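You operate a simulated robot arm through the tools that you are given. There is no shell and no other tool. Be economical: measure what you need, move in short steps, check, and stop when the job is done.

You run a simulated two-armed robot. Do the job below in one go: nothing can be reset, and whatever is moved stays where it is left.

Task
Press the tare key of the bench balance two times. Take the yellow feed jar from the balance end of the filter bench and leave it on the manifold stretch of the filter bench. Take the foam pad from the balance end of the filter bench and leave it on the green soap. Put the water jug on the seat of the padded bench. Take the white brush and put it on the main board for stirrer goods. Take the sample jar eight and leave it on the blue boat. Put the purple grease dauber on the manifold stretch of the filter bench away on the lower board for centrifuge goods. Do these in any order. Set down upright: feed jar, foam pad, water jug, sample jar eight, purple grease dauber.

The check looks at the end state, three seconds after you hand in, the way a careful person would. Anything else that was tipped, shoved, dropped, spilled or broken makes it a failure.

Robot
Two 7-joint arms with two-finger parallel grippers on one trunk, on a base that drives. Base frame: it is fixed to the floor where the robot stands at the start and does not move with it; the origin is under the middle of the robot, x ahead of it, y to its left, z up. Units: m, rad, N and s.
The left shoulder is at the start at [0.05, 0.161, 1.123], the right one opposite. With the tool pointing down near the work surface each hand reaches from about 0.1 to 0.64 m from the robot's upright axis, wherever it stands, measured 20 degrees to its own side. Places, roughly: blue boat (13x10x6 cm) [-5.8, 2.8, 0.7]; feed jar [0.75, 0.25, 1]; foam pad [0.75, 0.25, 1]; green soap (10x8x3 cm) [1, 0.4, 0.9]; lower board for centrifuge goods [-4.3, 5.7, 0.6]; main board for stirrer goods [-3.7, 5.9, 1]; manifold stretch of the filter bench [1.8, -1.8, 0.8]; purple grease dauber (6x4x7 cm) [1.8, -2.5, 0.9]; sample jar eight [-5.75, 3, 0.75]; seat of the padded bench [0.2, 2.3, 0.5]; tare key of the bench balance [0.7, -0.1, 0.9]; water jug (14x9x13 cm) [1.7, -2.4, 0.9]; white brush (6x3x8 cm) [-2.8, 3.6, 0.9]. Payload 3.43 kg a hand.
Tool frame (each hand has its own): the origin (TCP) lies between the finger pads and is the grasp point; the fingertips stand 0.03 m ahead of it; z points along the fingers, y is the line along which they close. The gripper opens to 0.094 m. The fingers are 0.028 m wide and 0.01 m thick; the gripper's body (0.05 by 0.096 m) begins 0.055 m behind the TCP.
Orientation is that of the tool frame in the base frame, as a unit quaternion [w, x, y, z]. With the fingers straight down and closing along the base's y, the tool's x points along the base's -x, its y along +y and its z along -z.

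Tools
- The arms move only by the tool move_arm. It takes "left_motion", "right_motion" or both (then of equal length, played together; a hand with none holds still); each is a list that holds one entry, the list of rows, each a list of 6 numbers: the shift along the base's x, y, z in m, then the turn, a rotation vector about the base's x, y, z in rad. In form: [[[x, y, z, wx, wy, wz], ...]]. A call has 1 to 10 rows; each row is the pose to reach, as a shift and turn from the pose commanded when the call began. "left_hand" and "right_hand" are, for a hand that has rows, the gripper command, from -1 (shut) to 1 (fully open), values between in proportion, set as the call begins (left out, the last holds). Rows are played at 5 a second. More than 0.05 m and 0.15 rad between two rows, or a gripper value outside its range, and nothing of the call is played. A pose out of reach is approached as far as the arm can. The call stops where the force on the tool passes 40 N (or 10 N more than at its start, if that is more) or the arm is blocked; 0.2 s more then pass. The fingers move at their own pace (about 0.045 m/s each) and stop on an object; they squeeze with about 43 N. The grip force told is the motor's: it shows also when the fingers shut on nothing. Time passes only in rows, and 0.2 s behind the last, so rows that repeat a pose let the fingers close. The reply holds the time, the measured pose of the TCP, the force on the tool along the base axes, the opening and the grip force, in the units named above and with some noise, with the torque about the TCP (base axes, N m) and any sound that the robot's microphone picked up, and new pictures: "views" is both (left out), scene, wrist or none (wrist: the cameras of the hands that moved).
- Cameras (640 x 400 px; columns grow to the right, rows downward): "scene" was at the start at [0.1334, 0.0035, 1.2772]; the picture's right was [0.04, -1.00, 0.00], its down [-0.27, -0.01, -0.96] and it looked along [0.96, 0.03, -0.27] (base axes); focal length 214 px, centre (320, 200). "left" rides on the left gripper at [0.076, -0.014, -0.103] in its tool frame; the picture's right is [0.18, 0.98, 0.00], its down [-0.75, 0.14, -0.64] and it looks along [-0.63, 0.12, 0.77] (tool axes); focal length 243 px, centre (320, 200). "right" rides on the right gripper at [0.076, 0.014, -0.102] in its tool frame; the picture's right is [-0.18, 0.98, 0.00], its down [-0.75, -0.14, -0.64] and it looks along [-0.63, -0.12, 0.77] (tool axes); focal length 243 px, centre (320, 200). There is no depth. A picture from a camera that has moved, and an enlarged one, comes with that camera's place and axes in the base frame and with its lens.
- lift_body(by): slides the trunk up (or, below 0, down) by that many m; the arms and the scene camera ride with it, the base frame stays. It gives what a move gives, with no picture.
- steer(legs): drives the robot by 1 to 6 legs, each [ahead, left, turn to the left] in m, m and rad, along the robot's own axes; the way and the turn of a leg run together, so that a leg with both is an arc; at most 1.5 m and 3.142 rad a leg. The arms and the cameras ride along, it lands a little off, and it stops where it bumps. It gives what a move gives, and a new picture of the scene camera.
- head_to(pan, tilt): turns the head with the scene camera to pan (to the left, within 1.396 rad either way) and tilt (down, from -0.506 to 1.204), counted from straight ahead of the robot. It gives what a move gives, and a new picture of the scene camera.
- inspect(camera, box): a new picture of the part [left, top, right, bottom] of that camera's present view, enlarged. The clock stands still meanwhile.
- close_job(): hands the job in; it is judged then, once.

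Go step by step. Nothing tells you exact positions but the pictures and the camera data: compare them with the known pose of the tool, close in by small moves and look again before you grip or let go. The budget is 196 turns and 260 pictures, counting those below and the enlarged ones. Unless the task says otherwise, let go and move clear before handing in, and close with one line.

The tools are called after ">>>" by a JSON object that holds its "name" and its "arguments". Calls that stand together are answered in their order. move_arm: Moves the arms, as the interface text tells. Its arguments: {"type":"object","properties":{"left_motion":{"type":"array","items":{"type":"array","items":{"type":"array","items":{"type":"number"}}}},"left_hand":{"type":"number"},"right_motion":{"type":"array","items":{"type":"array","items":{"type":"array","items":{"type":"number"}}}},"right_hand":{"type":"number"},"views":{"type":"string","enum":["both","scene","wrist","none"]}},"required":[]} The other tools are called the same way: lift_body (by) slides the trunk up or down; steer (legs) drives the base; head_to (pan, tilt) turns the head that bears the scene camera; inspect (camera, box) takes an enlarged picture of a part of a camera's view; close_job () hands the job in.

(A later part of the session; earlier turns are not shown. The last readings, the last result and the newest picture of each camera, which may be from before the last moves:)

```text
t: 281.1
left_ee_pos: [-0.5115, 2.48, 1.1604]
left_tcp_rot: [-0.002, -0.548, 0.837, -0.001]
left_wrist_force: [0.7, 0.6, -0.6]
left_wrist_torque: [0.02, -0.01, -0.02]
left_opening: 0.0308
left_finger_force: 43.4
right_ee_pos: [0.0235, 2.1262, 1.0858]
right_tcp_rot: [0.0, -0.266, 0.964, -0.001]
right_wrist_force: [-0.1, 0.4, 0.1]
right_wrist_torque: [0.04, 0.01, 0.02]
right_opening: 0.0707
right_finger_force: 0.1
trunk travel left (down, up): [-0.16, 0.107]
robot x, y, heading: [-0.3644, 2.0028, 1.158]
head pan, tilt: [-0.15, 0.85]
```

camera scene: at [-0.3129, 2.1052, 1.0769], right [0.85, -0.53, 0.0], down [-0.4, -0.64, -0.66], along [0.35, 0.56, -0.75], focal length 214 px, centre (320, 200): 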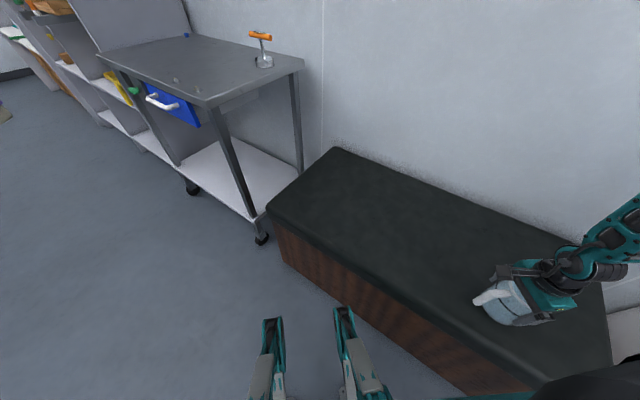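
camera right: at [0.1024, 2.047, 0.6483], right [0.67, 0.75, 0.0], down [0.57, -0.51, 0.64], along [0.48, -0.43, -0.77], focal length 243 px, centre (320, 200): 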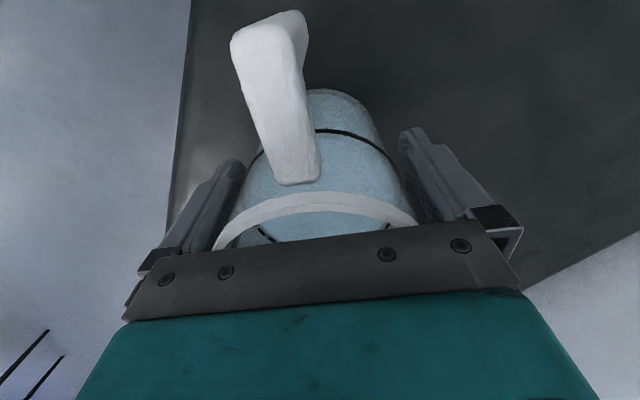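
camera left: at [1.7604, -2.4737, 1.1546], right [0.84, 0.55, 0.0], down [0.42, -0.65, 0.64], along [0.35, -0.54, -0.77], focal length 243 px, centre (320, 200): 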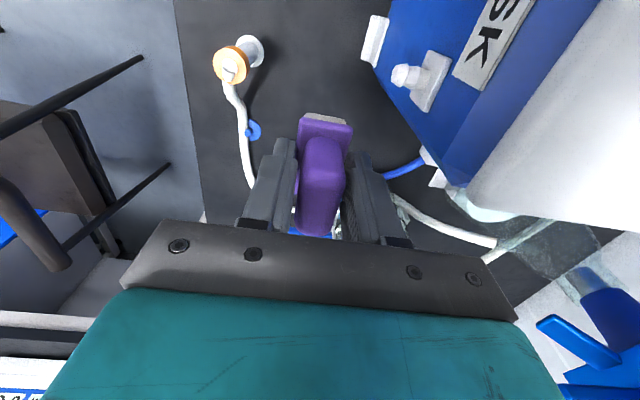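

>>> {"name": "steer", "arguments": {"legs": [[-0.22, 0.2, 0], [0, 0, 1.4]]}}

>>> {"name": "head_to", "arguments": {"pan": 0.0, "tilt": 0.3}}

```text
t: 286.9
left_ee_pos: [-1.1385, 1.8268, 1.1613]
left_tcp_rot: [-0.001, 0.957, -0.289, 0.002]
left_wrist_force: [-0.5, -0.1, -1.1]
left_wrist_torque: [0.02, 0.01, 0.01]
left_opening: 0.0313
left_finger_force: 42.8
right_ee_pos: [-0.6978, 2.2913, 1.0876]
right_tcp_rot: [0.0, 0.823, -0.568, -0.001]
right_wrist_force: [-0.4, 0.5, -1.3]
right_wrist_torque: [-0.01, -0.02, 0.02]
right_opening: 0.0705
right_finger_force: 0.0
trunk travel left (down, up): [-0.16, 0.107]
robot x, y, heading: [-0.6461, 1.8834, 2.558]
head pan, tilt: [-0.15, 0.85]
camera scene: at [-0.735, 1.9595, 1.2367], right [0.67, 0.74, 0.0], down [0.56, -0.5, -0.66], along [-0.49, 0.44, -0.75], focal length 214 px, centre (320, 200)
```

scene: 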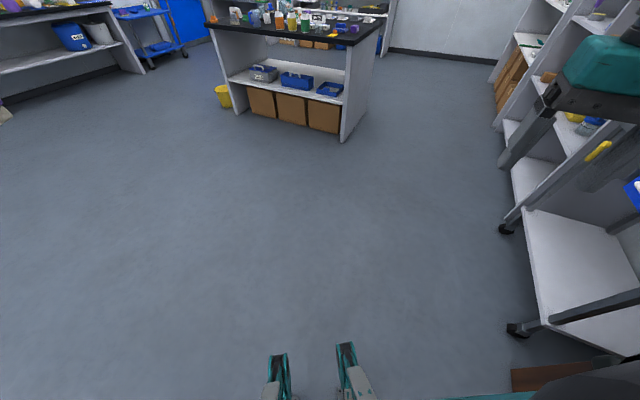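

```text
t: 287.9
left_ee_pos: [-1.1383, 1.8272, 1.1622]
left_tcp_rot: [-0.001, 0.957, -0.289, 0.002]
left_wrist_force: [0.5, 0.0, -0.5]
left_wrist_torque: [0.01, -0.04, 0.0]
left_opening: 0.031
left_finger_force: 42.9
right_ee_pos: [-0.7002, 2.292, 1.086]
right_tcp_rot: [0.0, 0.823, -0.568, -0.001]
right_wrist_force: [-0.7, -0.1, 0.5]
right_wrist_torque: [0.03, 0.0, -0.01]
right_opening: 0.0705
right_finger_force: 0.1
trunk travel left (down, up): [-0.16, 0.107]
robot x, y, heading: [-0.6436, 1.8816, 2.556]
head pan, tilt: [0.0, 0.3]
camera scene: at [-0.7548, 1.9587, 1.285], right [0.55, 0.83, 0.0], down [0.25, -0.16, -0.96], along [-0.8, 0.53, -0.3], focal length 214 px, centre (320, 200)
```

scene: 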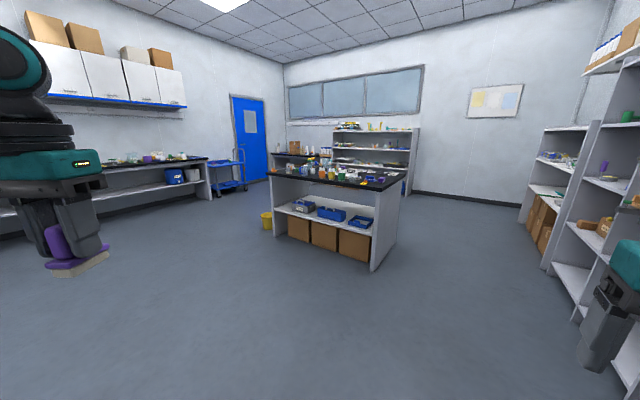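

>>> {"name": "inspect", "arguments": {"camera": "scene", "box": [250, 110, 430, 215]}}

```text
3.56 times, centred on (340, 162) of scene
camera zoom: at [-0.7548, 1.9587, 1.285], right [0.55, 0.83, 0.0], down [0.25, -0.16, -0.96], along [-0.8, 0.53, -0.3], focal length 763 px, centre (249, 333)
```

zoom: 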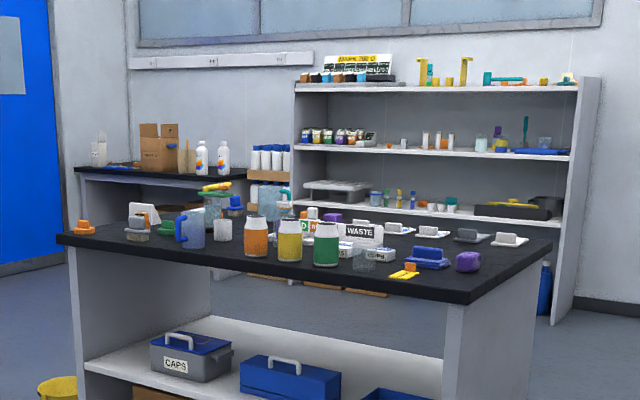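

The island bench is ahead; the brush should be near its far edge. I drive around its right end to the far side and turn to face it.

>>> {"name": "steer", "arguments": {"legs": [[1.215, -0.836, 0], [1.215, -0.836, 0], [0.738, 1.07, 0], [0, 0, 1.27], [0, 0, 1.27]]}}

```text
t: 318.7
left_ee_pos: [-2.4405, 3.9624, 1.1627]
left_tcp_rot: [-0.001, 0.576, 0.818, 0.001]
left_wrist_force: [0.4, -0.6, -0.9]
left_wrist_torque: [0.03, 0.02, -0.01]
left_opening: 0.0311
left_finger_force: 43.1
right_ee_pos: [-3.0714, 3.8537, 1.0864]
right_tcp_rot: [0.001, 0.798, 0.603, 0.0]
right_wrist_force: [0.3, -0.9, 0.1]
right_wrist_torque: [0.0, -0.01, 0.0]
right_opening: 0.0705
right_finger_force: 0.0
trunk travel left (down, up): [-0.16, 0.107]
robot x, y, heading: [-2.8721, 4.2131, -1.227]
head pan, tilt: [0.0, 0.3]
camera scene: at [-2.8272, 4.087, 1.2851], right [-0.94, -0.34, 0.0], down [-0.1, 0.28, -0.96], along [0.32, -0.9, -0.3], focal length 214 px, centre (320, 200)
```

scene: 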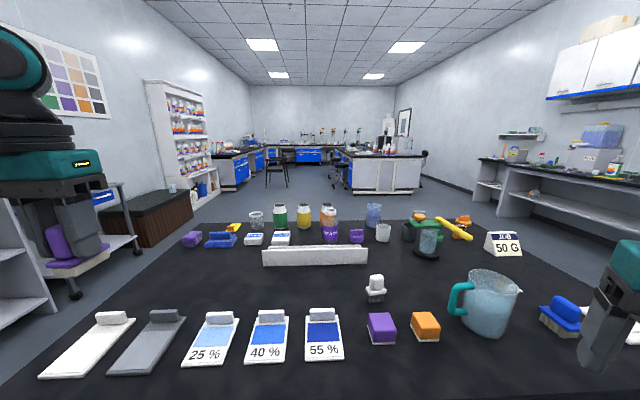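

The white item at the middle (about (−2.81, 3.64)) matches the brush. I zoom in on it.

>>> {"name": "inspect", "arguments": {"camera": "scene", "box": [340, 255, 450, 350]}}

```text
4.21 times, centred on (395, 302) of scene
camera zoom: at [-2.8272, 4.087, 1.2851], right [-0.94, -0.34, 0.0], down [-0.1, 0.28, -0.96], along [0.32, -0.9, -0.3], focal length 903 px, centre (4, -232)
```

zoom: 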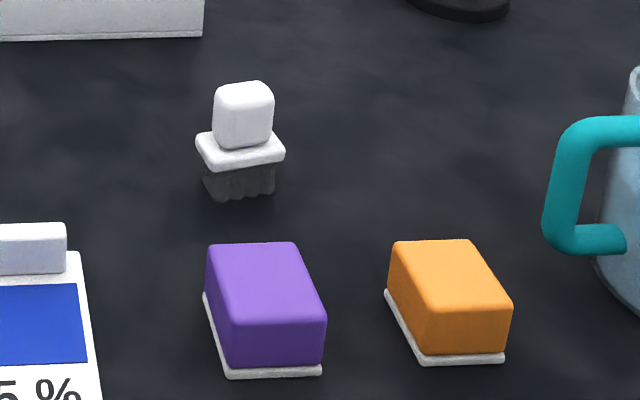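

>>> {"name": "move_arm", "arguments": {"right_motion": [[[0.03, -0.02, 0, 0, 0, 0.08], [0.06, -0.045, 0, 0, 0, 0.16], [0.09, -0.07, 0, 0, 0, 0.24], [0.12, -0.095, -0.01, 0, 0, 0.32], [0.155, -0.12, -0.01, 0, 0, 0.4], [0.19, -0.145, -0.02, 0, 0, 0.48], [0.225, -0.17, -0.02, 0, 0, 0.55], [0.26, -0.19, -0.03, 0, 0, 0.62]]], "right_hand": 0.4, "views": "wrist"}}

```text
t: 320.5
left_ee_pos: [-2.4405, 3.963, 1.1611]
left_tcp_rot: [-0.001, 0.576, 0.817, 0.001]
left_wrist_force: [0.3, 0.7, -0.7]
left_wrist_torque: [0.01, -0.01, 0.03]
left_opening: 0.0311
left_finger_force: 42.9
right_ee_pos: [-2.8593, 3.6841, 1.0532]
right_tcp_rot: [0.001, 0.577, 0.817, 0.0]
right_wrist_force: [-0.5, 0.2, -0.8]
right_wrist_torque: [0.02, -0.01, 0.0]
right_opening: 0.0657
right_finger_force: 0.0
right hand out of reach, approached as far as the arm can: row 7, 8
trunk travel left (down, up): [-0.16, 0.107]
robot x, y, heading: [-2.8738, 4.2166, -1.222]
head pan, tilt: [0.0, 0.3]
camera right: at [-2.8718, 3.7598, 1.1562], right [0.99, 0.16, 0.0], down [0.12, -0.76, 0.64], along [0.1, -0.64, -0.77], focal length 243 px, centre (320, 200)
```

right: 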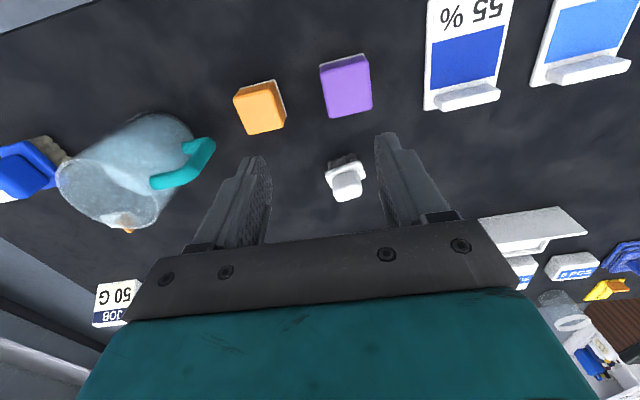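

>>> {"name": "steer", "arguments": {"legs": [[0.12, 0, 0]]}}

>>> {"name": "move_arm", "arguments": {"right_motion": [[[0, 0.01, -0.01, 0, 0, 0], [0, 0.02, -0.02, 0, 0, 0]]], "views": "wrist"}}

```text
t: 321.7
left_ee_pos: [-2.4145, 3.8901, 1.1616]
left_tcp_rot: [-0.003, 0.576, 0.817, 0.001]
left_wrist_force: [-0.3, 0.8, -0.1]
left_wrist_torque: [-0.02, 0.0, -0.02]
left_opening: 0.0308
left_finger_force: 42.7
right_ee_pos: [-2.8334, 3.6114, 1.0547]
right_tcp_rot: [0.002, 0.576, 0.817, -0.001]
right_wrist_force: [0.0, 0.7, -0.1]
right_wrist_torque: [-0.05, -0.02, 0.02]
right_opening: 0.0657
right_finger_force: 0.0
trunk travel left (down, up): [-0.16, 0.107]
robot x, y, heading: [-2.8476, 4.1407, -1.225]
head pan, tilt: [0.0, 0.3]
stopped in leg 1: the robot was blocked; the commanded pose is now the measured one
camera scene: at [-2.8018, 4.0148, 1.2853], right [-0.94, -0.34, 0.0], down [-0.1, 0.28, -0.96], along [0.32, -0.9, -0.29], focal length 214 px, centre (320, 200)
```

scene: 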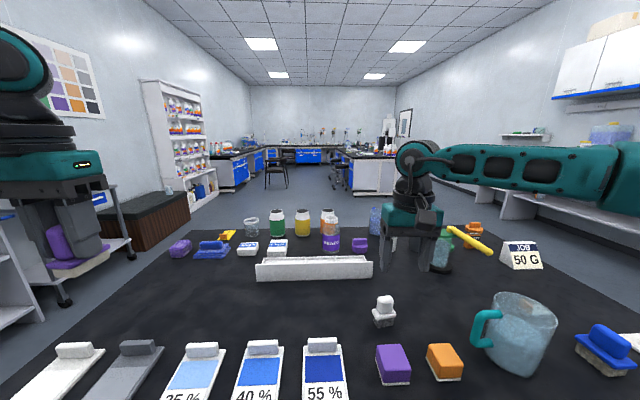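

```text
t: 322.3
left_ee_pos: [-2.4142, 3.8883, 1.1606]
left_tcp_rot: [-0.002, 0.576, 0.817, 0.001]
left_wrist_force: [0.8, -0.6, -0.5]
left_wrist_torque: [-0.01, 0.03, -0.02]
left_opening: 0.0312
left_finger_force: 42.6
right_ee_pos: [-2.8324, 3.6319, 1.0339]
right_tcp_rot: [0.002, 0.578, 0.816, 0.001]
right_wrist_force: [0.5, 0.2, -0.2]
right_wrist_torque: [0.0, 0.01, -0.01]
right_opening: 0.066
right_finger_force: 0.1
trunk travel left (down, up): [-0.16, 0.107]
robot x, y, heading: [-2.8452, 4.1381, -1.228]
head pan, tilt: [0.0, 0.3]
camera right: at [-2.8454, 3.707, 1.1356], right [0.99, 0.16, 0.0], down [0.12, -0.76, 0.64], along [0.1, -0.64, -0.77], focal length 243 px, centre (320, 200)
```

right: 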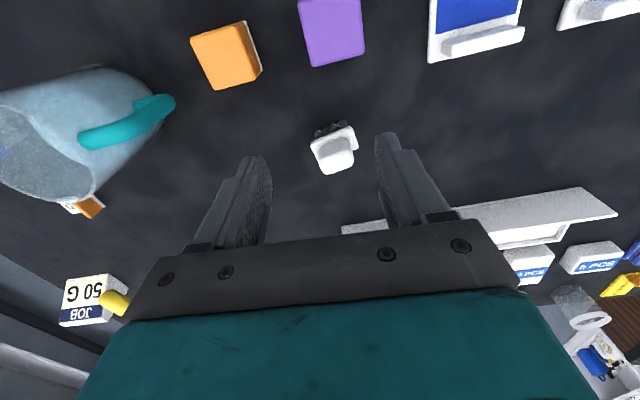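

>>> {"name": "move_arm", "arguments": {"right_motion": [[[0.01, -0.02, -0.01, 0, 0, 0.1], [0.02, -0.04, -0.02, 0, 0, 0.2], [0.0235, -0.045, -0.05, 0, 0, 0.24], [0.0235, -0.045, -0.08, 0, 0, 0.24], [0.0235, -0.045, -0.1, 0, 0, 0.24], [0.0235, -0.045, -0.118, 0, 0, 0.24]]], "right_hand": 0.4, "views": "both"}}

```text
t: 323.7
left_ee_pos: [-2.4147, 3.888, 1.1593]
left_tcp_rot: [-0.003, 0.576, 0.818, 0.001]
left_wrist_force: [-0.1, 0.6, -1.0]
left_wrist_torque: [0.0, -0.02, -0.03]
left_opening: 0.0309
left_finger_force: 43.0
right_ee_pos: [-2.8535, 3.6061, 0.9407]
right_tcp_rot: [0.002, 0.475, 0.88, 0.001]
right_wrist_force: [0.2, -0.5, -0.3]
right_wrist_torque: [0.0, -0.03, 0.0]
right_opening: 0.0658
right_finger_force: 0.0
right hand out of reach, approached as far as the arm can: row 1, 2, 3, 4, 5, 6
trunk travel left (down, up): [-0.16, 0.107]
robot x, y, heading: [-2.849, 4.1391, -1.224]
head pan, tilt: [0.0, 0.3]
camera scene: at [-2.8012, 4.0134, 1.2851], right [-0.94, -0.34, 0.0], down [-0.1, 0.28, -0.96], along [0.32, -0.9, -0.3], focal length 214 px, centre (320, 200)
camera right: at [-2.8847, 3.6767, 1.0419], right [0.92, 0.39, 0.0], down [0.29, -0.71, 0.64], along [0.25, -0.59, -0.77], focal length 243 px, centre (320, 200)
```

scene: 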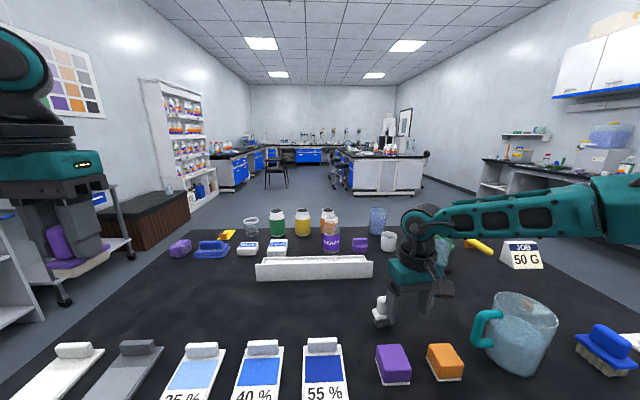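
right: 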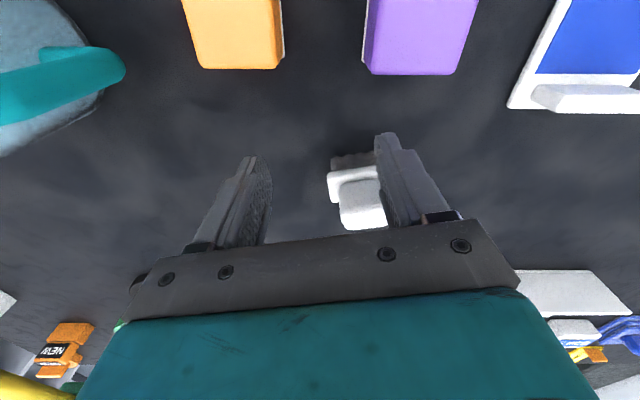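

>>> {"name": "move_arm", "arguments": {"right_motion": [[[0, 0, 0.04, 0, 0, 0], [0, 0.0, 0.08, 0, 0, 0], [0, 0.02, 0.12, 0, 0, 0]]], "views": "none"}}

>>> {"name": "steer", "arguments": {"legs": [[0, 0, 0.45]]}}

```text
t: 324.5
left_ee_pos: [-2.4151, 3.8888, 1.1602]
left_tcp_rot: [-0.003, 0.575, 0.818, 0.001]
left_wrist_force: [0.8, 0.5, -0.7]
left_wrist_torque: [-0.02, -0.02, 0.03]
left_opening: 0.0312
left_finger_force: 43.1
right_ee_pos: [-2.8556, 3.6302, 1.0602]
right_tcp_rot: [0.002, 0.475, 0.88, 0.001]
right_wrist_force: [-0.2, 0.0, 0.3]
right_wrist_torque: [0.01, 0.01, 0.0]
right_opening: 0.0661
right_finger_force: 0.0
trunk travel left (down, up): [-0.16, 0.107]
robot x, y, heading: [-2.8466, 4.1371, -1.227]
head pan, tilt: [0.0, 0.3]
```

```text
t: 326.2
left_ee_pos: [-2.349, 4.1061, 1.1606]
left_tcp_rot: [-0.002, 0.375, 0.927, 0.001]
left_wrist_force: [-0.6, 0.0, -0.2]
left_wrist_torque: [0.0, 0.06, -0.01]
left_opening: 0.0311
left_finger_force: 42.9
right_ee_pos: [-2.6278, 3.6798, 1.061]
right_tcp_rot: [0.001, 0.263, 0.965, 0.001]
right_wrist_force: [0.9, 0.0, -0.1]
right_wrist_torque: [0.0, 0.03, 0.02]
right_opening: 0.0656
right_finger_force: 0.0
trunk travel left (down, up): [-0.16, 0.107]
robot x, y, heading: [-2.8454, 4.1372, -0.767]
head pan, tilt: [0.0, 0.3]
camera scene: at [-2.7502, 4.0465, 1.2851], right [-0.69, -0.72, 0.0], down [-0.21, 0.21, -0.96], along [0.69, -0.66, -0.3], focal length 214 px, centre (320, 200)
```

scene: 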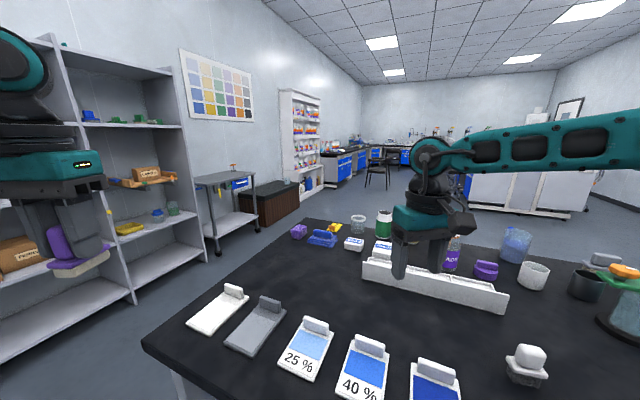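

>>> {"name": "move_arm", "arguments": {"right_motion": [[[-0.04, -0.02, 0, 0, 0, -0.1], [-0.08, -0.04, 0, 0, 0, -0.2], [-0.12, -0.06, 0, 0, 0, -0.3], [-0.155, -0.08, -0.01, 0, 0, -0.4], [-0.181, -0.093, -0.03, 0, 0, -0.456], [-0.181, -0.093, -0.06, 0, 0, -0.456]]], "right_hand": 0.4, "views": "wrist"}}

```text
t: 327.6
left_ee_pos: [-2.3486, 4.1054, 1.1602]
left_tcp_rot: [-0.003, 0.375, 0.927, 0.0]
left_wrist_force: [-0.3, -0.7, -1.0]
left_wrist_torque: [0.01, -0.01, 0.01]
left_opening: 0.031
left_finger_force: 42.8
right_ee_pos: [-2.8081, 3.5856, 1.0015]
right_tcp_rot: [0.002, 0.474, 0.881, 0.001]
right_wrist_force: [0.6, 0.2, 0.3]
right_wrist_torque: [0.01, 0.0, -0.02]
right_opening: 0.0659
right_finger_force: 0.0
trunk travel left (down, up): [-0.16, 0.107]
robot x, y, heading: [-2.8487, 4.1392, -0.765]
head pan, tilt: [0.0, 0.3]
camera right: at [-2.8391, 3.6559, 1.103], right [0.92, 0.39, 0.0], down [0.29, -0.71, 0.64], along [0.25, -0.59, -0.77], focal length 243 px, centre (320, 200)
```

right: 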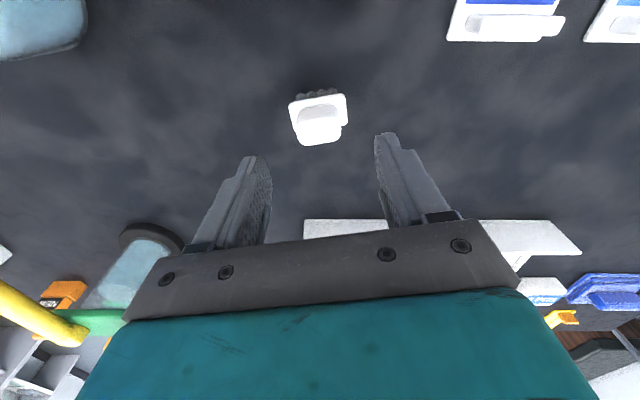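

>>> {"name": "move_arm", "arguments": {"right_motion": [[[0, -0.003, -0.03, 0, 0, 0], [0, -0.003, -0.06, 0, 0, 0], [0, -0.003, -0.08, 0, 0, 0], [0, -0.003, -0.089, 0, 0, 0]]], "views": "wrist"}}

```text
t: 328.6
left_ee_pos: [-2.3478, 4.1054, 1.1603]
left_tcp_rot: [-0.003, 0.375, 0.927, 0.001]
left_wrist_force: [0.0, -0.2, -0.5]
left_wrist_torque: [-0.02, -0.02, 0.01]
left_opening: 0.031
left_finger_force: 43.4
right_ee_pos: [-2.8084, 3.5826, 0.9113]
right_tcp_rot: [0.001, 0.475, 0.88, 0.001]
right_wrist_force: [0.0, -0.8, -0.2]
right_wrist_torque: [0.01, 0.01, 0.01]
right_opening: 0.0657
right_finger_force: 0.0
trunk travel left (down, up): [-0.16, 0.107]
robot x, y, heading: [-2.8493, 4.1355, -0.77]
head pan, tilt: [0.0, 0.3]
camera right: at [-2.839, 3.6531, 1.0138], right [0.92, 0.39, 0.0], down [0.29, -0.71, 0.64], along [0.25, -0.59, -0.77], focal length 243 px, centre (320, 200)
```

right: 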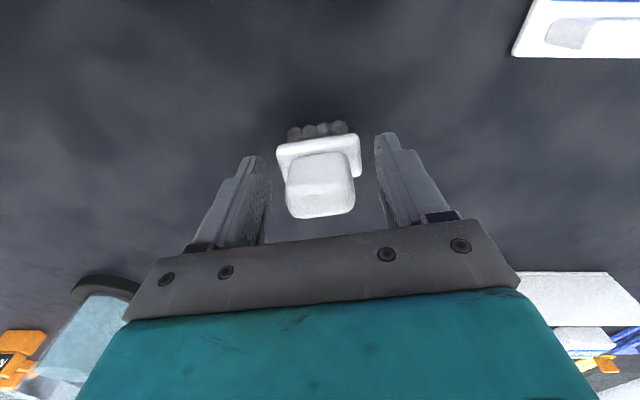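

>>> {"name": "move_arm", "arguments": {"right_motion": [[[0, 0, 0, 0, 0, 0], [0, 0, 0, 0, 0, 0], [0, 0, 0, 0, 0, 0], [0, 0, 0.04, 0, 0, 0], [0, 0, 0.085, 0, 0, 0], [0, 0.02, 0.125, 0, 0, 0], [0, 0.05, 0.16, 0, 0, 0.05], [0, 0.09, 0.18, 0, 0, 0.1], [0, 0.13, 0.2, 0, 0, 0.15], [0, 0.17, 0.21, 0, 0, 0.2]]], "right_hand": -1, "views": "wrist"}}

```text
t: 330.8
left_ee_pos: [-2.3489, 4.1067, 1.1605]
left_tcp_rot: [-0.003, 0.375, 0.927, 0.0]
left_wrist_force: [-0.1, -0.1, -1.2]
left_wrist_torque: [0.03, 0.02, 0.01]
left_opening: 0.0311
left_finger_force: 43.0
right_ee_pos: [-2.8094, 3.7556, 1.1226]
right_tcp_rot: [0.001, 0.383, 0.924, 0.001]
right_wrist_force: [-0.1, 0.1, -1.0]
right_wrist_torque: [0.01, -0.03, 0.0]
right_opening: 0.0512
right_finger_force: 43.0
trunk travel left (down, up): [-0.16, 0.107]
robot x, y, heading: [-2.8482, 4.1392, -0.771]
head pan, tilt: [0.0, 0.3]
camera right: at [-2.8533, 3.8173, 1.2254], right [0.83, 0.56, 0.0], down [0.43, -0.63, 0.64], along [0.36, -0.53, -0.77], focal length 243 px, centre (320, 200)
```

right: 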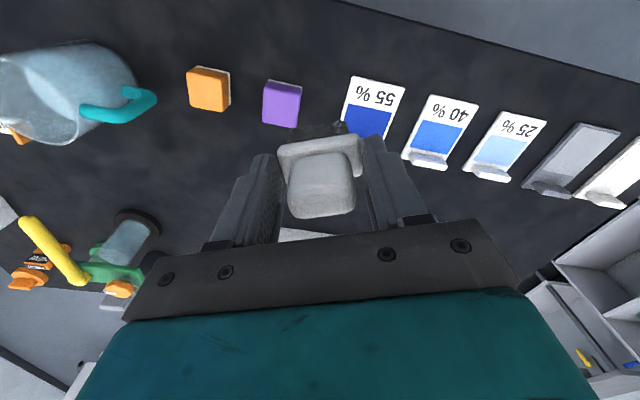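

Brush held. I back away from the island and turn to face the shelving on the far wall.

>>> {"name": "steer", "arguments": {"legs": [[-0.32, 0.14, 0], [0, 0, 1.36], [0, 0, 1.36]]}}

>>> {"name": "head_to", "arguments": {"pan": 0.2, "tilt": 0.25}}

```text
t: 339.9
left_ee_pos: [-3.4318, 4.6861, 1.1619]
left_tcp_rot: [0.001, 0.838, -0.546, 0.003]
left_wrist_force: [-1.0, -0.7, -0.5]
left_wrist_torque: [0.02, 0.0, 0.01]
left_opening: 0.0309
left_finger_force: 43.0
right_ee_pos: [-2.8723, 4.8388, 1.1238]
right_tcp_rot: [0.001, 0.833, -0.554, -0.002]
right_wrist_force: [0.0, 0.3, -1.1]
right_wrist_torque: [0.02, -0.02, 0.0]
right_opening: 0.0512
right_finger_force: 43.2
trunk travel left (down, up): [-0.16, 0.107]
robot x, y, heading: [-2.9836, 4.4674, 1.987]
head pan, tilt: [0.0, 0.3]
camera scene: at [-3.0379, 4.589, 1.2851], right [0.91, 0.4, 0.0], down [0.12, -0.27, -0.96], along [-0.39, 0.87, -0.3], focal length 214 px, centre (320, 200)
```

scene: 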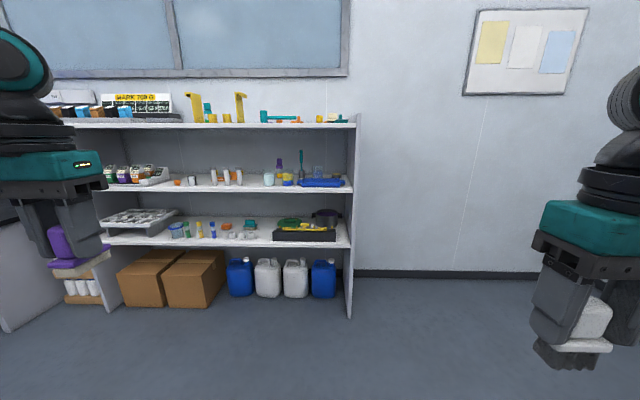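

```text
t: 340.6
left_ee_pos: [-3.4319, 4.6859, 1.161]
left_tcp_rot: [0.001, 0.838, -0.546, 0.002]
left_wrist_force: [-0.5, -0.8, -0.3]
left_wrist_torque: [-0.01, -0.01, -0.01]
left_opening: 0.031
left_finger_force: 42.8
right_ee_pos: [-2.8727, 4.8371, 1.1238]
right_tcp_rot: [0.001, 0.833, -0.554, -0.001]
right_wrist_force: [-0.5, 0.4, -0.8]
right_wrist_torque: [-0.01, 0.01, -0.01]
right_opening: 0.051
right_finger_force: 42.6
trunk travel left (down, up): [-0.16, 0.107]
robot x, y, heading: [-2.9815, 4.4647, 1.991]
head pan, tilt: [0.201, 0.25]
camera scene: at [-3.0541, 4.5799, 1.2898], right [0.82, 0.58, 0.0], down [0.14, -0.2, -0.97], along [-0.56, 0.79, -0.25], focal length 214 px, centre (320, 200)
```

scene: 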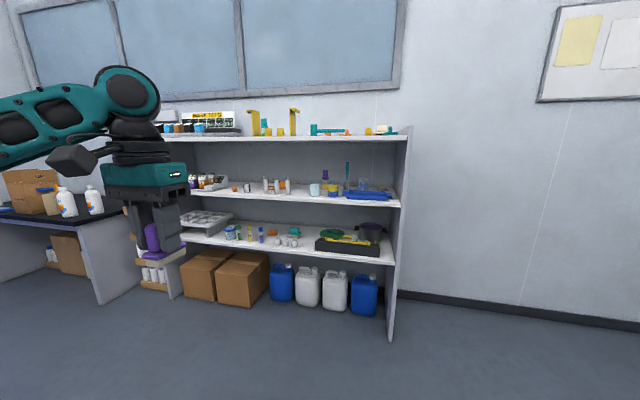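

>>> {"name": "inspect", "arguments": {"camera": "scene", "box": [170, 100, 420, 270]}}

```text
2.35 times, centred on (295, 185) of scene
camera zoom: at [-3.0541, 4.5799, 1.2898], right [0.82, 0.58, 0.0], down [0.14, -0.2, -0.97], along [-0.56, 0.79, -0.25], focal length 505 px, centre (379, 235)
```

zoom: 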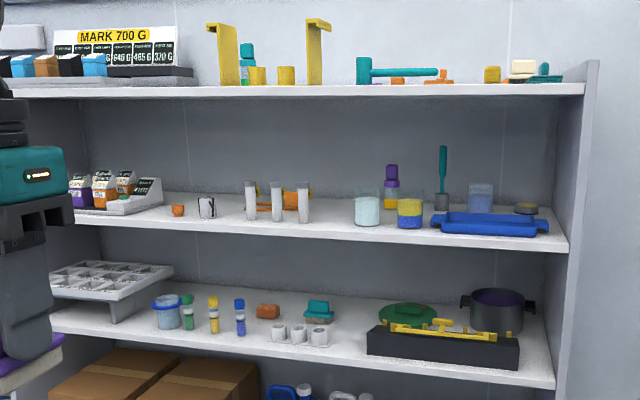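

>>> {"name": "steer", "arguments": {"legs": [[0.68, 0.55, -0.035]]}}

```text
t: 346.0
left_ee_pos: [-4.218, 5.1242, 1.1609]
left_tcp_rot: [0.001, 0.832, -0.554, 0.004]
left_wrist_force: [-0.4, 0.0, -1.1]
left_wrist_torque: [-0.01, -0.03, 0.01]
left_opening: 0.031
left_finger_force: 42.8
right_ee_pos: [-3.6565, 5.2635, 1.1235]
right_tcp_rot: [0.0, 0.827, -0.562, -0.002]
right_wrist_force: [-0.3, 0.1, -0.6]
right_wrist_torque: [0.01, 0.0, -0.01]
right_opening: 0.051
right_finger_force: 43.0
trunk travel left (down, up): [-0.16, 0.107]
robot x, y, heading: [-3.7771, 4.895, 1.97]
head pan, tilt: [0.201, 0.25]
camera scene: at [-3.8415, 5.0105, 1.2898], right [0.83, 0.56, 0.0], down [0.14, -0.2, -0.97], along [-0.55, 0.8, -0.25], focal length 214 px, centre (320, 200)
```

scene: 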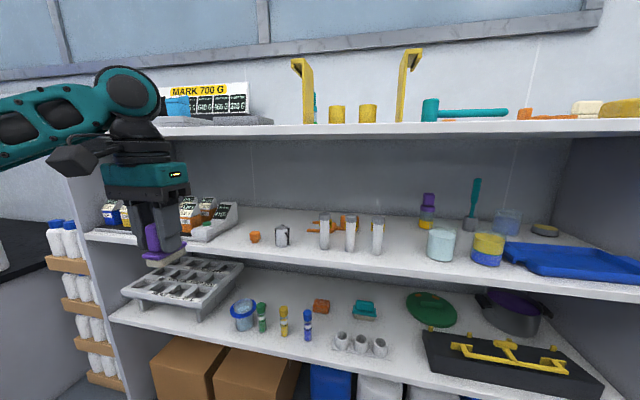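

>>> {"name": "inspect", "arguments": {"camera": "scene", "box": [220, 200, 460, 390]}}

```text
2.11 times, centred on (340, 295) of scene
camera zoom: at [-3.8415, 5.0105, 1.2898], right [0.83, 0.56, 0.0], down [0.14, -0.2, -0.97], along [-0.55, 0.8, -0.25], focal length 452 px, centre (278, 0)
```

zoom: 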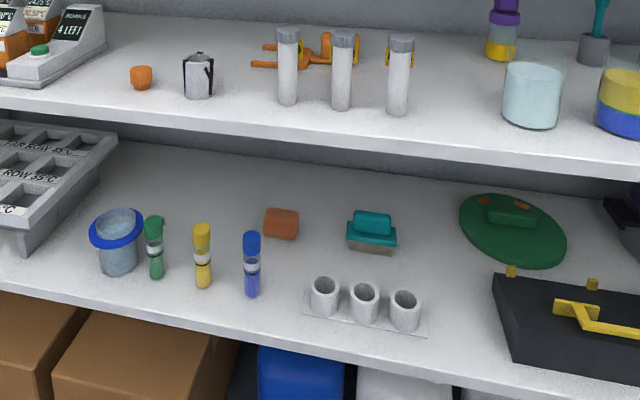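

I found the spot: the lower board, between the blue tube and the white caps (about n −1.84), beside a similar teal dauber. I drive closer and lower the trunk.

>>> {"name": "steer", "arguments": {"legs": [[0.22, 0, -0.02]]}}

>>> {"name": "lift_body", "arguments": {"by": -0.16}}

```text
t: 347.6
left_ee_pos: [-4.2947, 5.3343, 1.161]
left_tcp_rot: [0.002, 0.826, -0.563, 0.003]
left_wrist_force: [0.0, 0.6, -0.2]
left_wrist_torque: [-0.07, -0.01, 0.01]
left_opening: 0.031
left_finger_force: 43.3
right_ee_pos: [-3.7297, 5.4635, 1.1239]
right_tcp_rot: [0.001, 0.821, -0.571, -0.002]
right_wrist_force: [0.3, -0.5, -0.8]
right_wrist_torque: [-0.02, 0.0, 0.0]
right_opening: 0.0509
right_finger_force: 43.1
trunk travel left (down, up): [-0.16, 0.107]
robot x, y, heading: [-3.8547, 5.0954, 1.946]
head pan, tilt: [0.201, 0.25]
camera scene: at [-3.9208, 5.2137, 1.2897], right [0.84, 0.54, 0.0], down [0.13, -0.21, -0.97], along [-0.53, 0.81, -0.25], focal length 214 px, centre (320, 200)
```

scene: 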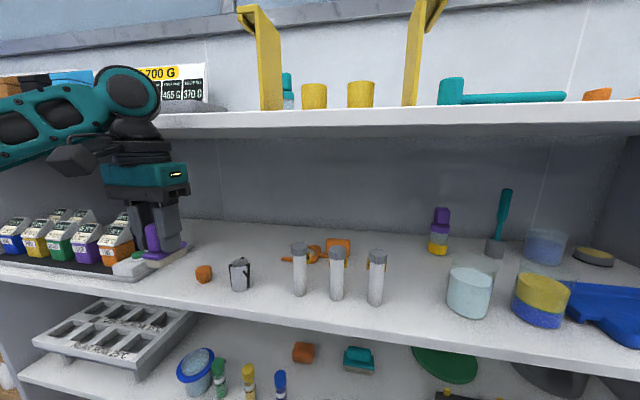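

```text
t: 349.5
left_ee_pos: [-4.2932, 5.3339, 1.0006]
left_tcp_rot: [0.0, 0.826, -0.563, 0.002]
left_wrist_force: [0.6, -0.2, -0.5]
left_wrist_torque: [0.01, 0.01, 0.04]
left_opening: 0.0309
left_finger_force: 42.5
right_ee_pos: [-3.7284, 5.4631, 0.9637]
right_tcp_rot: [0.001, 0.822, -0.57, -0.002]
right_wrist_force: [-0.1, -0.9, -0.8]
right_wrist_torque: [-0.01, -0.03, 0.0]
right_opening: 0.0509
right_finger_force: 43.4
trunk travel left (down, up): [0.0, 0.267]
robot x, y, heading: [-3.8582, 5.0992, 1.95]
head pan, tilt: [0.201, 0.25]
```

>>> {"name": "head_to", "arguments": {"pan": 0.25, "tilt": 0.6}}

```text
t: 350.3
left_ee_pos: [-4.2947, 5.3351, 1.0016]
left_tcp_rot: [0.001, 0.826, -0.563, 0.002]
left_wrist_force: [1.0, 0.1, -1.4]
left_wrist_torque: [0.01, 0.0, -0.01]
left_opening: 0.0311
left_finger_force: 42.9
right_ee_pos: [-3.729, 5.4636, 0.9635]
right_tcp_rot: [0.001, 0.821, -0.571, -0.002]
right_wrist_force: [-0.4, 0.1, -0.2]
right_wrist_torque: [0.0, 0.02, -0.01]
right_opening: 0.051
right_finger_force: 43.1
trunk travel left (down, up): [0.0, 0.267]
robot x, y, heading: [-3.8524, 5.0968, 1.948]
head pan, tilt: [0.25, 0.6]
camera scene: at [-3.9214, 5.2065, 1.0976], right [0.81, 0.58, 0.0], down [0.33, -0.46, -0.83], along [-0.48, 0.67, -0.56], focal length 214 px, centre (320, 200)
```

scene: 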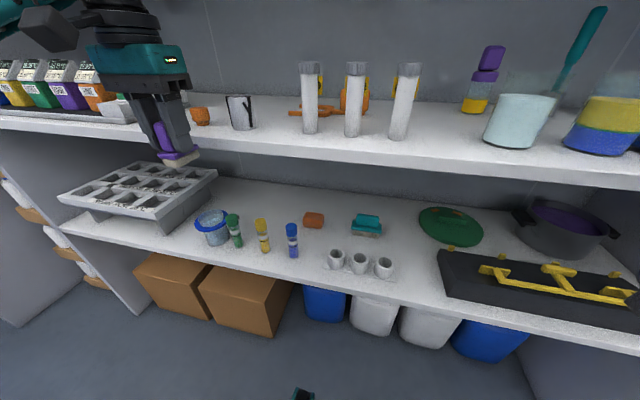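

Board heights come out at about 1.0 and 0.65. I back off slightly so that the arm reaches in straight, then bring the dauber down in front of the lower board.

>>> {"name": "steer", "arguments": {"legs": [[-0.1, 0, 0]]}}

>>> {"name": "move_arm", "arguments": {"left_motion": [[[0.03, 0.023, 0, 0, 0, 0], [0.06, 0.046, 0, 0, 0, 0], [0.09, 0.069, -0.02, 0, 0, 0], [0.12, 0.092, -0.04, 0, 0, 0], [0.156, 0.11, -0.06, 0, 0, 0], [0.156, 0.11, -0.1, 0, 0, 0], [0.156, 0.11, -0.14, 0, 0, 0], [0.156, 0.11, -0.18, 0, 0, 0], [0.156, 0.11, -0.22, 0, 0, 0], [0.156, 0.11, -0.25, 0, 0, 0]]], "views": "both"}}

```text
t: 351.4
left_ee_pos: [-4.2562, 5.2408, 1.001]
left_tcp_rot: [0.001, 0.826, -0.563, 0.003]
left_wrist_force: [1.1, -0.6, -0.2]
left_wrist_torque: [0.02, 0.0, -0.02]
left_opening: 0.031
left_finger_force: 43.4
right_ee_pos: [-3.6928, 5.3704, 0.9629]
right_tcp_rot: [0.0, 0.82, -0.572, -0.002]
right_wrist_force: [-0.5, 0.9, -0.3]
right_wrist_torque: [0.0, 0.02, -0.03]
right_opening: 0.0511
right_finger_force: 42.5
trunk travel left (down, up): [0.0, 0.267]
robot x, y, heading: [-3.8181, 5.0071, 1.944]
head pan, tilt: [0.25, 0.6]
camera scene: at [-3.8846, 5.113, 1.0976], right [0.81, 0.58, 0.0], down [0.33, -0.46, -0.83], along [-0.48, 0.67, -0.56], focal length 214 px, centre (320, 200)
```

scene: 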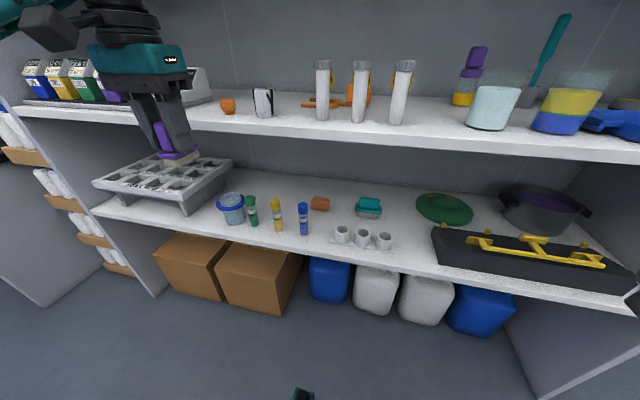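

```text
t: 353.6
left_ee_pos: [-4.1008, 5.3506, 0.7505]
left_tcp_rot: [0.001, 0.827, -0.563, 0.003]
left_wrist_force: [0.5, 0.6, -0.3]
left_wrist_torque: [0.02, 0.04, 0.01]
left_opening: 0.0309
left_finger_force: 43.4
right_ee_pos: [-3.6941, 5.3698, 0.9635]
right_tcp_rot: [0.001, 0.821, -0.571, -0.002]
right_wrist_force: [-0.4, -0.4, -1.0]
right_wrist_torque: [-0.01, 0.0, 0.04]
right_opening: 0.0509
right_finger_force: 43.0
trunk travel left (down, up): [0.0, 0.267]
robot x, y, heading: [-3.8177, 5.0051, 1.943]
head pan, tilt: [0.25, 0.6]
camera scene: at [-3.8847, 5.1132, 1.0976], right [0.81, 0.58, 0.0], down [0.33, -0.46, -0.82], along [-0.48, 0.67, -0.57], focal length 214 px, centre (320, 200)
camera left: at [-4.0596, 5.2855, 0.8548], right [-0.85, -0.53, 0.0], down [-0.41, 0.65, 0.64], along [-0.34, 0.54, -0.77], focal length 243 px, centre (320, 200)
```

scene: 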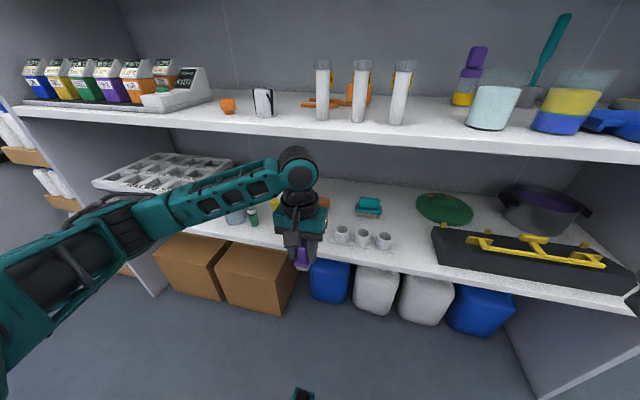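
left: 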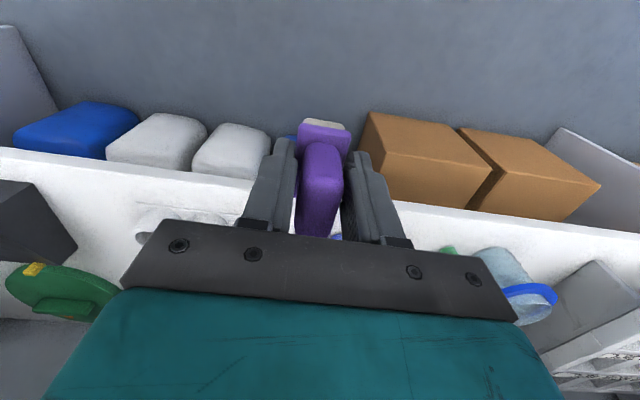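

>>> {"name": "move_arm", "arguments": {"left_motion": [[[0, 0, -0.02, 0, 0, 0], [0, 0, -0.038, 0, 0, 0], [-0.011, 0.028, -0.038, 0, 0, 0], [-0.022, 0.056, -0.038, 0, 0, 0], [-0.034, 0.084, -0.038, 0, 0, 0], [-0.045, 0.112, -0.038, 0, 0, 0], [-0.056, 0.14, -0.038, 0, 0, 0]]], "views": "both"}}

```text
t: 355.2
left_ee_pos: [-4.159, 5.4912, 0.712]
left_tcp_rot: [0.002, 0.826, -0.563, 0.003]
left_wrist_force: [0.3, -0.1, -0.3]
left_wrist_torque: [-0.03, 0.01, 0.03]
left_opening: 0.031
left_finger_force: 43.4
right_ee_pos: [-3.6919, 5.3691, 0.9627]
right_tcp_rot: [0.001, 0.821, -0.571, -0.002]
right_wrist_force: [0.5, 0.5, -1.6]
right_wrist_torque: [0.01, 0.01, 0.01]
right_opening: 0.0512
right_finger_force: 43.2
trunk travel left (down, up): [0.0, 0.267]
robot x, y, heading: [-3.8168, 5.0031, 1.94]
head pan, tilt: [0.25, 0.6]
camera scene: at [-3.8846, 5.1132, 1.0976], right [0.81, 0.58, 0.0], down [0.33, -0.46, -0.82], along [-0.48, 0.67, -0.57], focal length 214 px, centre (320, 200)
camera left: at [-4.1164, 5.4253, 0.8162], right [-0.85, -0.53, 0.0], down [-0.41, 0.65, 0.64], along [-0.34, 0.54, -0.77], focal length 243 px, centre (320, 200)
```

scene: 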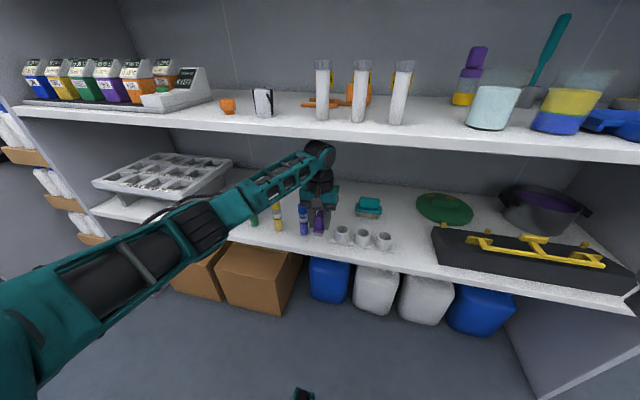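
left: 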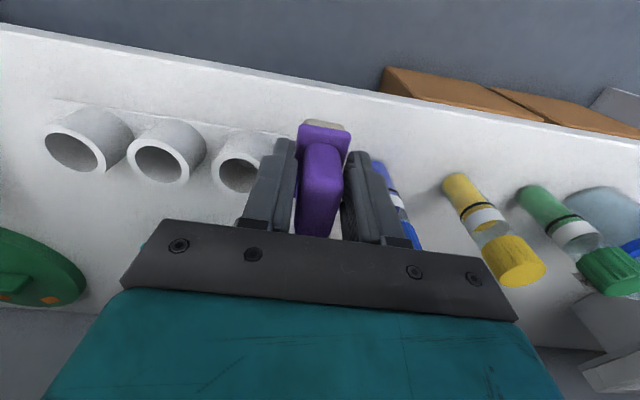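

>>> {"name": "move_arm", "arguments": {"left_motion": [[[0, 0, -0.004, 0, 0, 0], [0, 0, -0.008, 0, 0, 0], [0, 0, -0.011, 0, 0, 0], [0, 0, -0.014, 0, 0, 0]]], "views": "none"}}

```text
t: 356.2
left_ee_pos: [-4.1559, 5.4913, 0.6981]
left_tcp_rot: [0.002, 0.826, -0.563, 0.003]
left_wrist_force: [1.0, 0.3, -0.8]
left_wrist_torque: [0.0, -0.01, 0.0]
left_opening: 0.0311
left_finger_force: 42.6
right_ee_pos: [-3.693, 5.3696, 0.9642]
right_tcp_rot: [0.001, 0.821, -0.571, -0.002]
right_wrist_force: [0.0, -0.5, -1.7]
right_wrist_torque: [0.0, 0.01, 0.01]
right_opening: 0.0512
right_finger_force: 42.4
trunk travel left (down, up): [0.0, 0.267]
robot x, y, heading: [-3.8207, 5.0037, 1.945]
head pan, tilt: [0.25, 0.6]
```

>>> {"name": "move_arm", "arguments": {"left_motion": [[[0, 0, -0.004, 0, 0, 0], [0, 0, -0.008, 0, 0, 0], [0, 0, -0.012, 0, 0, 0], [0, 0, -0.015, 0, 0, 0]]], "views": "wrist"}}

```text
t: 357.2
left_ee_pos: [-4.1567, 5.4912, 0.6839]
left_tcp_rot: [0.001, 0.826, -0.563, 0.002]
left_wrist_force: [0.5, 0.2, -1.7]
left_wrist_torque: [-0.02, 0.0, 0.02]
left_opening: 0.031
left_finger_force: 42.6
right_ee_pos: [-3.6917, 5.3698, 0.9636]
right_tcp_rot: [0.001, 0.821, -0.571, -0.001]
right_wrist_force: [-0.3, 0.3, -1.0]
right_wrist_torque: [-0.04, 0.01, 0.0]
right_opening: 0.0511
right_finger_force: 42.5
trunk travel left (down, up): [0.0, 0.267]
robot x, y, heading: [-3.8172, 5.0058, 1.946]
head pan, tilt: [0.25, 0.6]
camera left: at [-4.1155, 5.4254, 0.7878], right [-0.85, -0.53, 0.0], down [-0.41, 0.65, 0.64], along [-0.34, 0.54, -0.77], focal length 243 px, centre (320, 200)
```

left: 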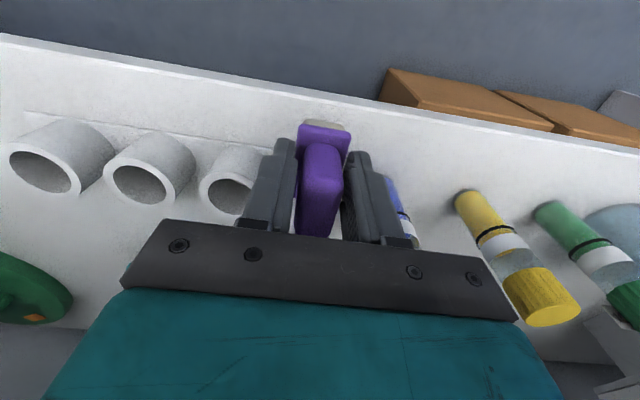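

>>> {"name": "move_arm", "arguments": {"left_motion": [[[0, 0, -0.005, 0, 0, 0], [0, 0, -0.01, 0, 0, 0], [0, 0, -0.014, 0, 0, 0], [0, 0, -0.018, 0, 0, 0], [0, 0, -0.022, 0, 0, 0], [0, 0, -0.026, 0, 0, 0]]], "views": "none"}}

```text
t: 358.6
left_ee_pos: [-4.1569, 5.4911, 0.6581]
left_tcp_rot: [0.001, 0.827, -0.563, 0.003]
left_wrist_force: [0.5, 0.0, -0.5]
left_wrist_torque: [-0.01, 0.01, 0.02]
left_opening: 0.0308
left_finger_force: 42.6
right_ee_pos: [-3.6918, 5.3697, 0.9638]
right_tcp_rot: [0.001, 0.821, -0.571, -0.002]
right_wrist_force: [0.3, -0.2, -1.6]
right_wrist_torque: [-0.03, 0.01, 0.0]
right_opening: 0.0511
right_finger_force: 43.4
trunk travel left (down, up): [0.0, 0.267]
robot x, y, heading: [-3.8185, 5.0055, 1.944]
head pan, tilt: [0.25, 0.6]
```

>>> {"name": "move_arm", "arguments": {"left_motion": [[[0, 0, -0.004, 0, 0, 0], [0, 0, -0.008, 0, 0, 0], [0, 0, -0.012, 0, 0, 0], [0, 0, -0.016, 0, 0, 0], [0, 0, -0.02, 0, 0, 0]]], "views": "wrist"}}

```text
t: 359.7
left_ee_pos: [-4.1563, 5.4938, 0.6498]
left_tcp_rot: [-0.002, 0.826, -0.564, 0.0]
left_wrist_force: [1.9, -4.7, 17.1]
left_wrist_torque: [-0.58, -0.08, -0.01]
left_opening: 0.0309
left_finger_force: 42.9
right_ee_pos: [-3.6929, 5.3705, 0.963]
right_tcp_rot: [0.0, 0.821, -0.571, -0.003]
right_wrist_force: [-0.1, 0.2, -1.4]
right_wrist_torque: [0.0, 0.05, 0.01]
right_opening: 0.0509
right_finger_force: 42.9
trunk travel left (down, up): [0.0, 0.267]
robot x, y, heading: [-3.8205, 5.0004, 1.952]
head pan, tilt: [0.25, 0.6]
stopped in row 5 (left hand): the force on the tool passed its limit at 44 N (the readings are from after the stop); the commanded pose is now the measured one
camera left: at [-4.1155, 5.4263, 0.7549], right [-0.85, -0.53, -0.01], down [-0.41, 0.65, 0.64], along [-0.34, 0.55, -0.76], focal length 243 px, centre (320, 200)
```

left: 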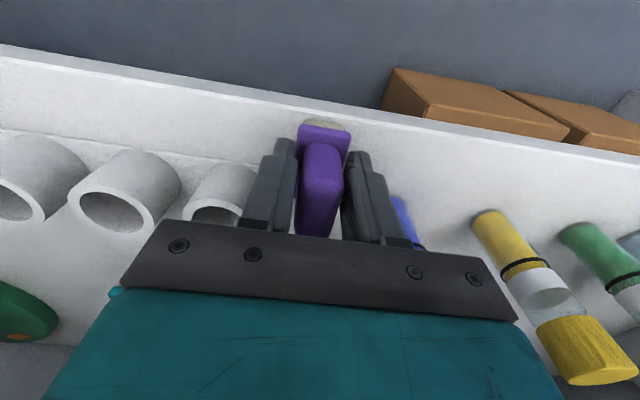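

The dauber's base touches the board. I ease off, open just a little, and back straight out.

>>> {"name": "move_arm", "arguments": {"left_motion": [[[0, 0, 0.001, 0, 0, 0], [0, 0, 0.001, 0, 0, 0]]], "views": "none"}}

>>> {"name": "move_arm", "arguments": {"left_motion": [[[0, 0, 0, 0, 0, 0], [0, 0, 0, 0, 0, 0], [0.004, -0.01, 0.001, 0, 0, 0], [0.011, -0.028, 0.003, 0, 0, 0], [0.022, -0.056, 0.006, 0, 0, 0], [0.033, -0.084, 0.01, 0, 0, 0], [0.045, -0.112, 0.015, 0, 0, 0], [0.056, -0.14, 0.02, 0, 0, 0]]], "left_hand": -0.12, "views": "both"}}

```text
t: 360.3
left_ee_pos: [-4.1573, 5.4947, 0.651]
left_tcp_rot: [-0.003, 0.825, -0.564, -0.001]
left_wrist_force: [1.4, 1.8, 18.7]
left_wrist_torque: [-0.28, -0.11, 0.02]
left_opening: 0.0309
left_finger_force: 42.6
right_ee_pos: [-3.6909, 5.3686, 0.9643]
right_tcp_rot: [0.0, 0.821, -0.571, -0.002]
right_wrist_force: [0.0, 0.0, -0.7]
right_wrist_torque: [-0.06, 0.02, -0.03]
right_opening: 0.0512
right_finger_force: 42.5
trunk travel left (down, up): [0.0, 0.267]
robot x, y, heading: [-3.8175, 5.0062, 1.946]
head pan, tilt: [0.25, 0.6]
```

```text
t: 362.1
left_ee_pos: [-4.1009, 5.3509, 0.6703]
left_tcp_rot: [-0.001, 0.826, -0.564, 0.002]
left_wrist_force: [-0.2, 0.0, -0.3]
left_wrist_torque: [-0.01, 0.03, -0.01]
left_opening: 0.0414
left_finger_force: 0.1
right_ee_pos: [-3.6924, 5.3698, 0.9628]
right_tcp_rot: [0.001, 0.821, -0.572, -0.001]
right_wrist_force: [-0.3, -0.4, -0.1]
right_wrist_torque: [-0.01, -0.02, 0.02]
right_opening: 0.051
right_finger_force: 43.3
trunk travel left (down, up): [0.0, 0.267]
robot x, y, heading: [-3.8188, 5.007, 1.946]
head pan, tilt: [0.25, 0.6]
camera scene: at [-3.8847, 5.1129, 1.0976], right [0.81, 0.58, 0.0], down [0.33, -0.46, -0.83], along [-0.48, 0.67, -0.56], focal length 214 px, centre (320, 200)
camera left: at [-4.0598, 5.2855, 0.7738], right [-0.85, -0.53, 0.0], down [-0.41, 0.65, 0.64], along [-0.34, 0.54, -0.77], focal length 243 px, centre (320, 200)
```

scene: 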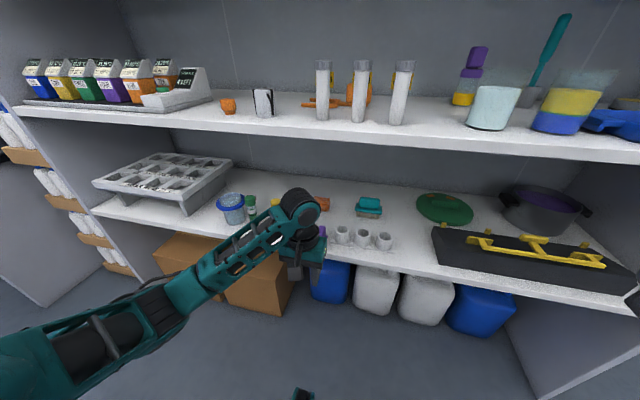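
left: 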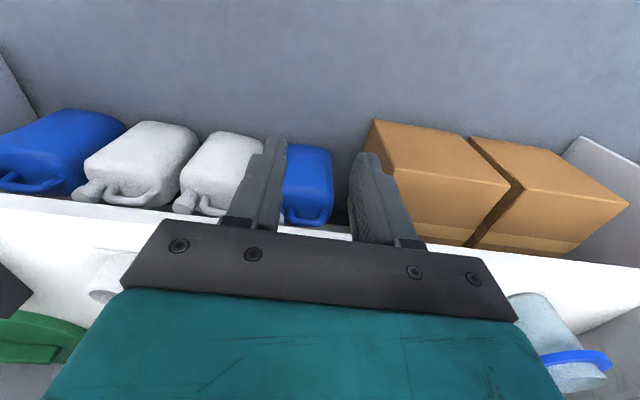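

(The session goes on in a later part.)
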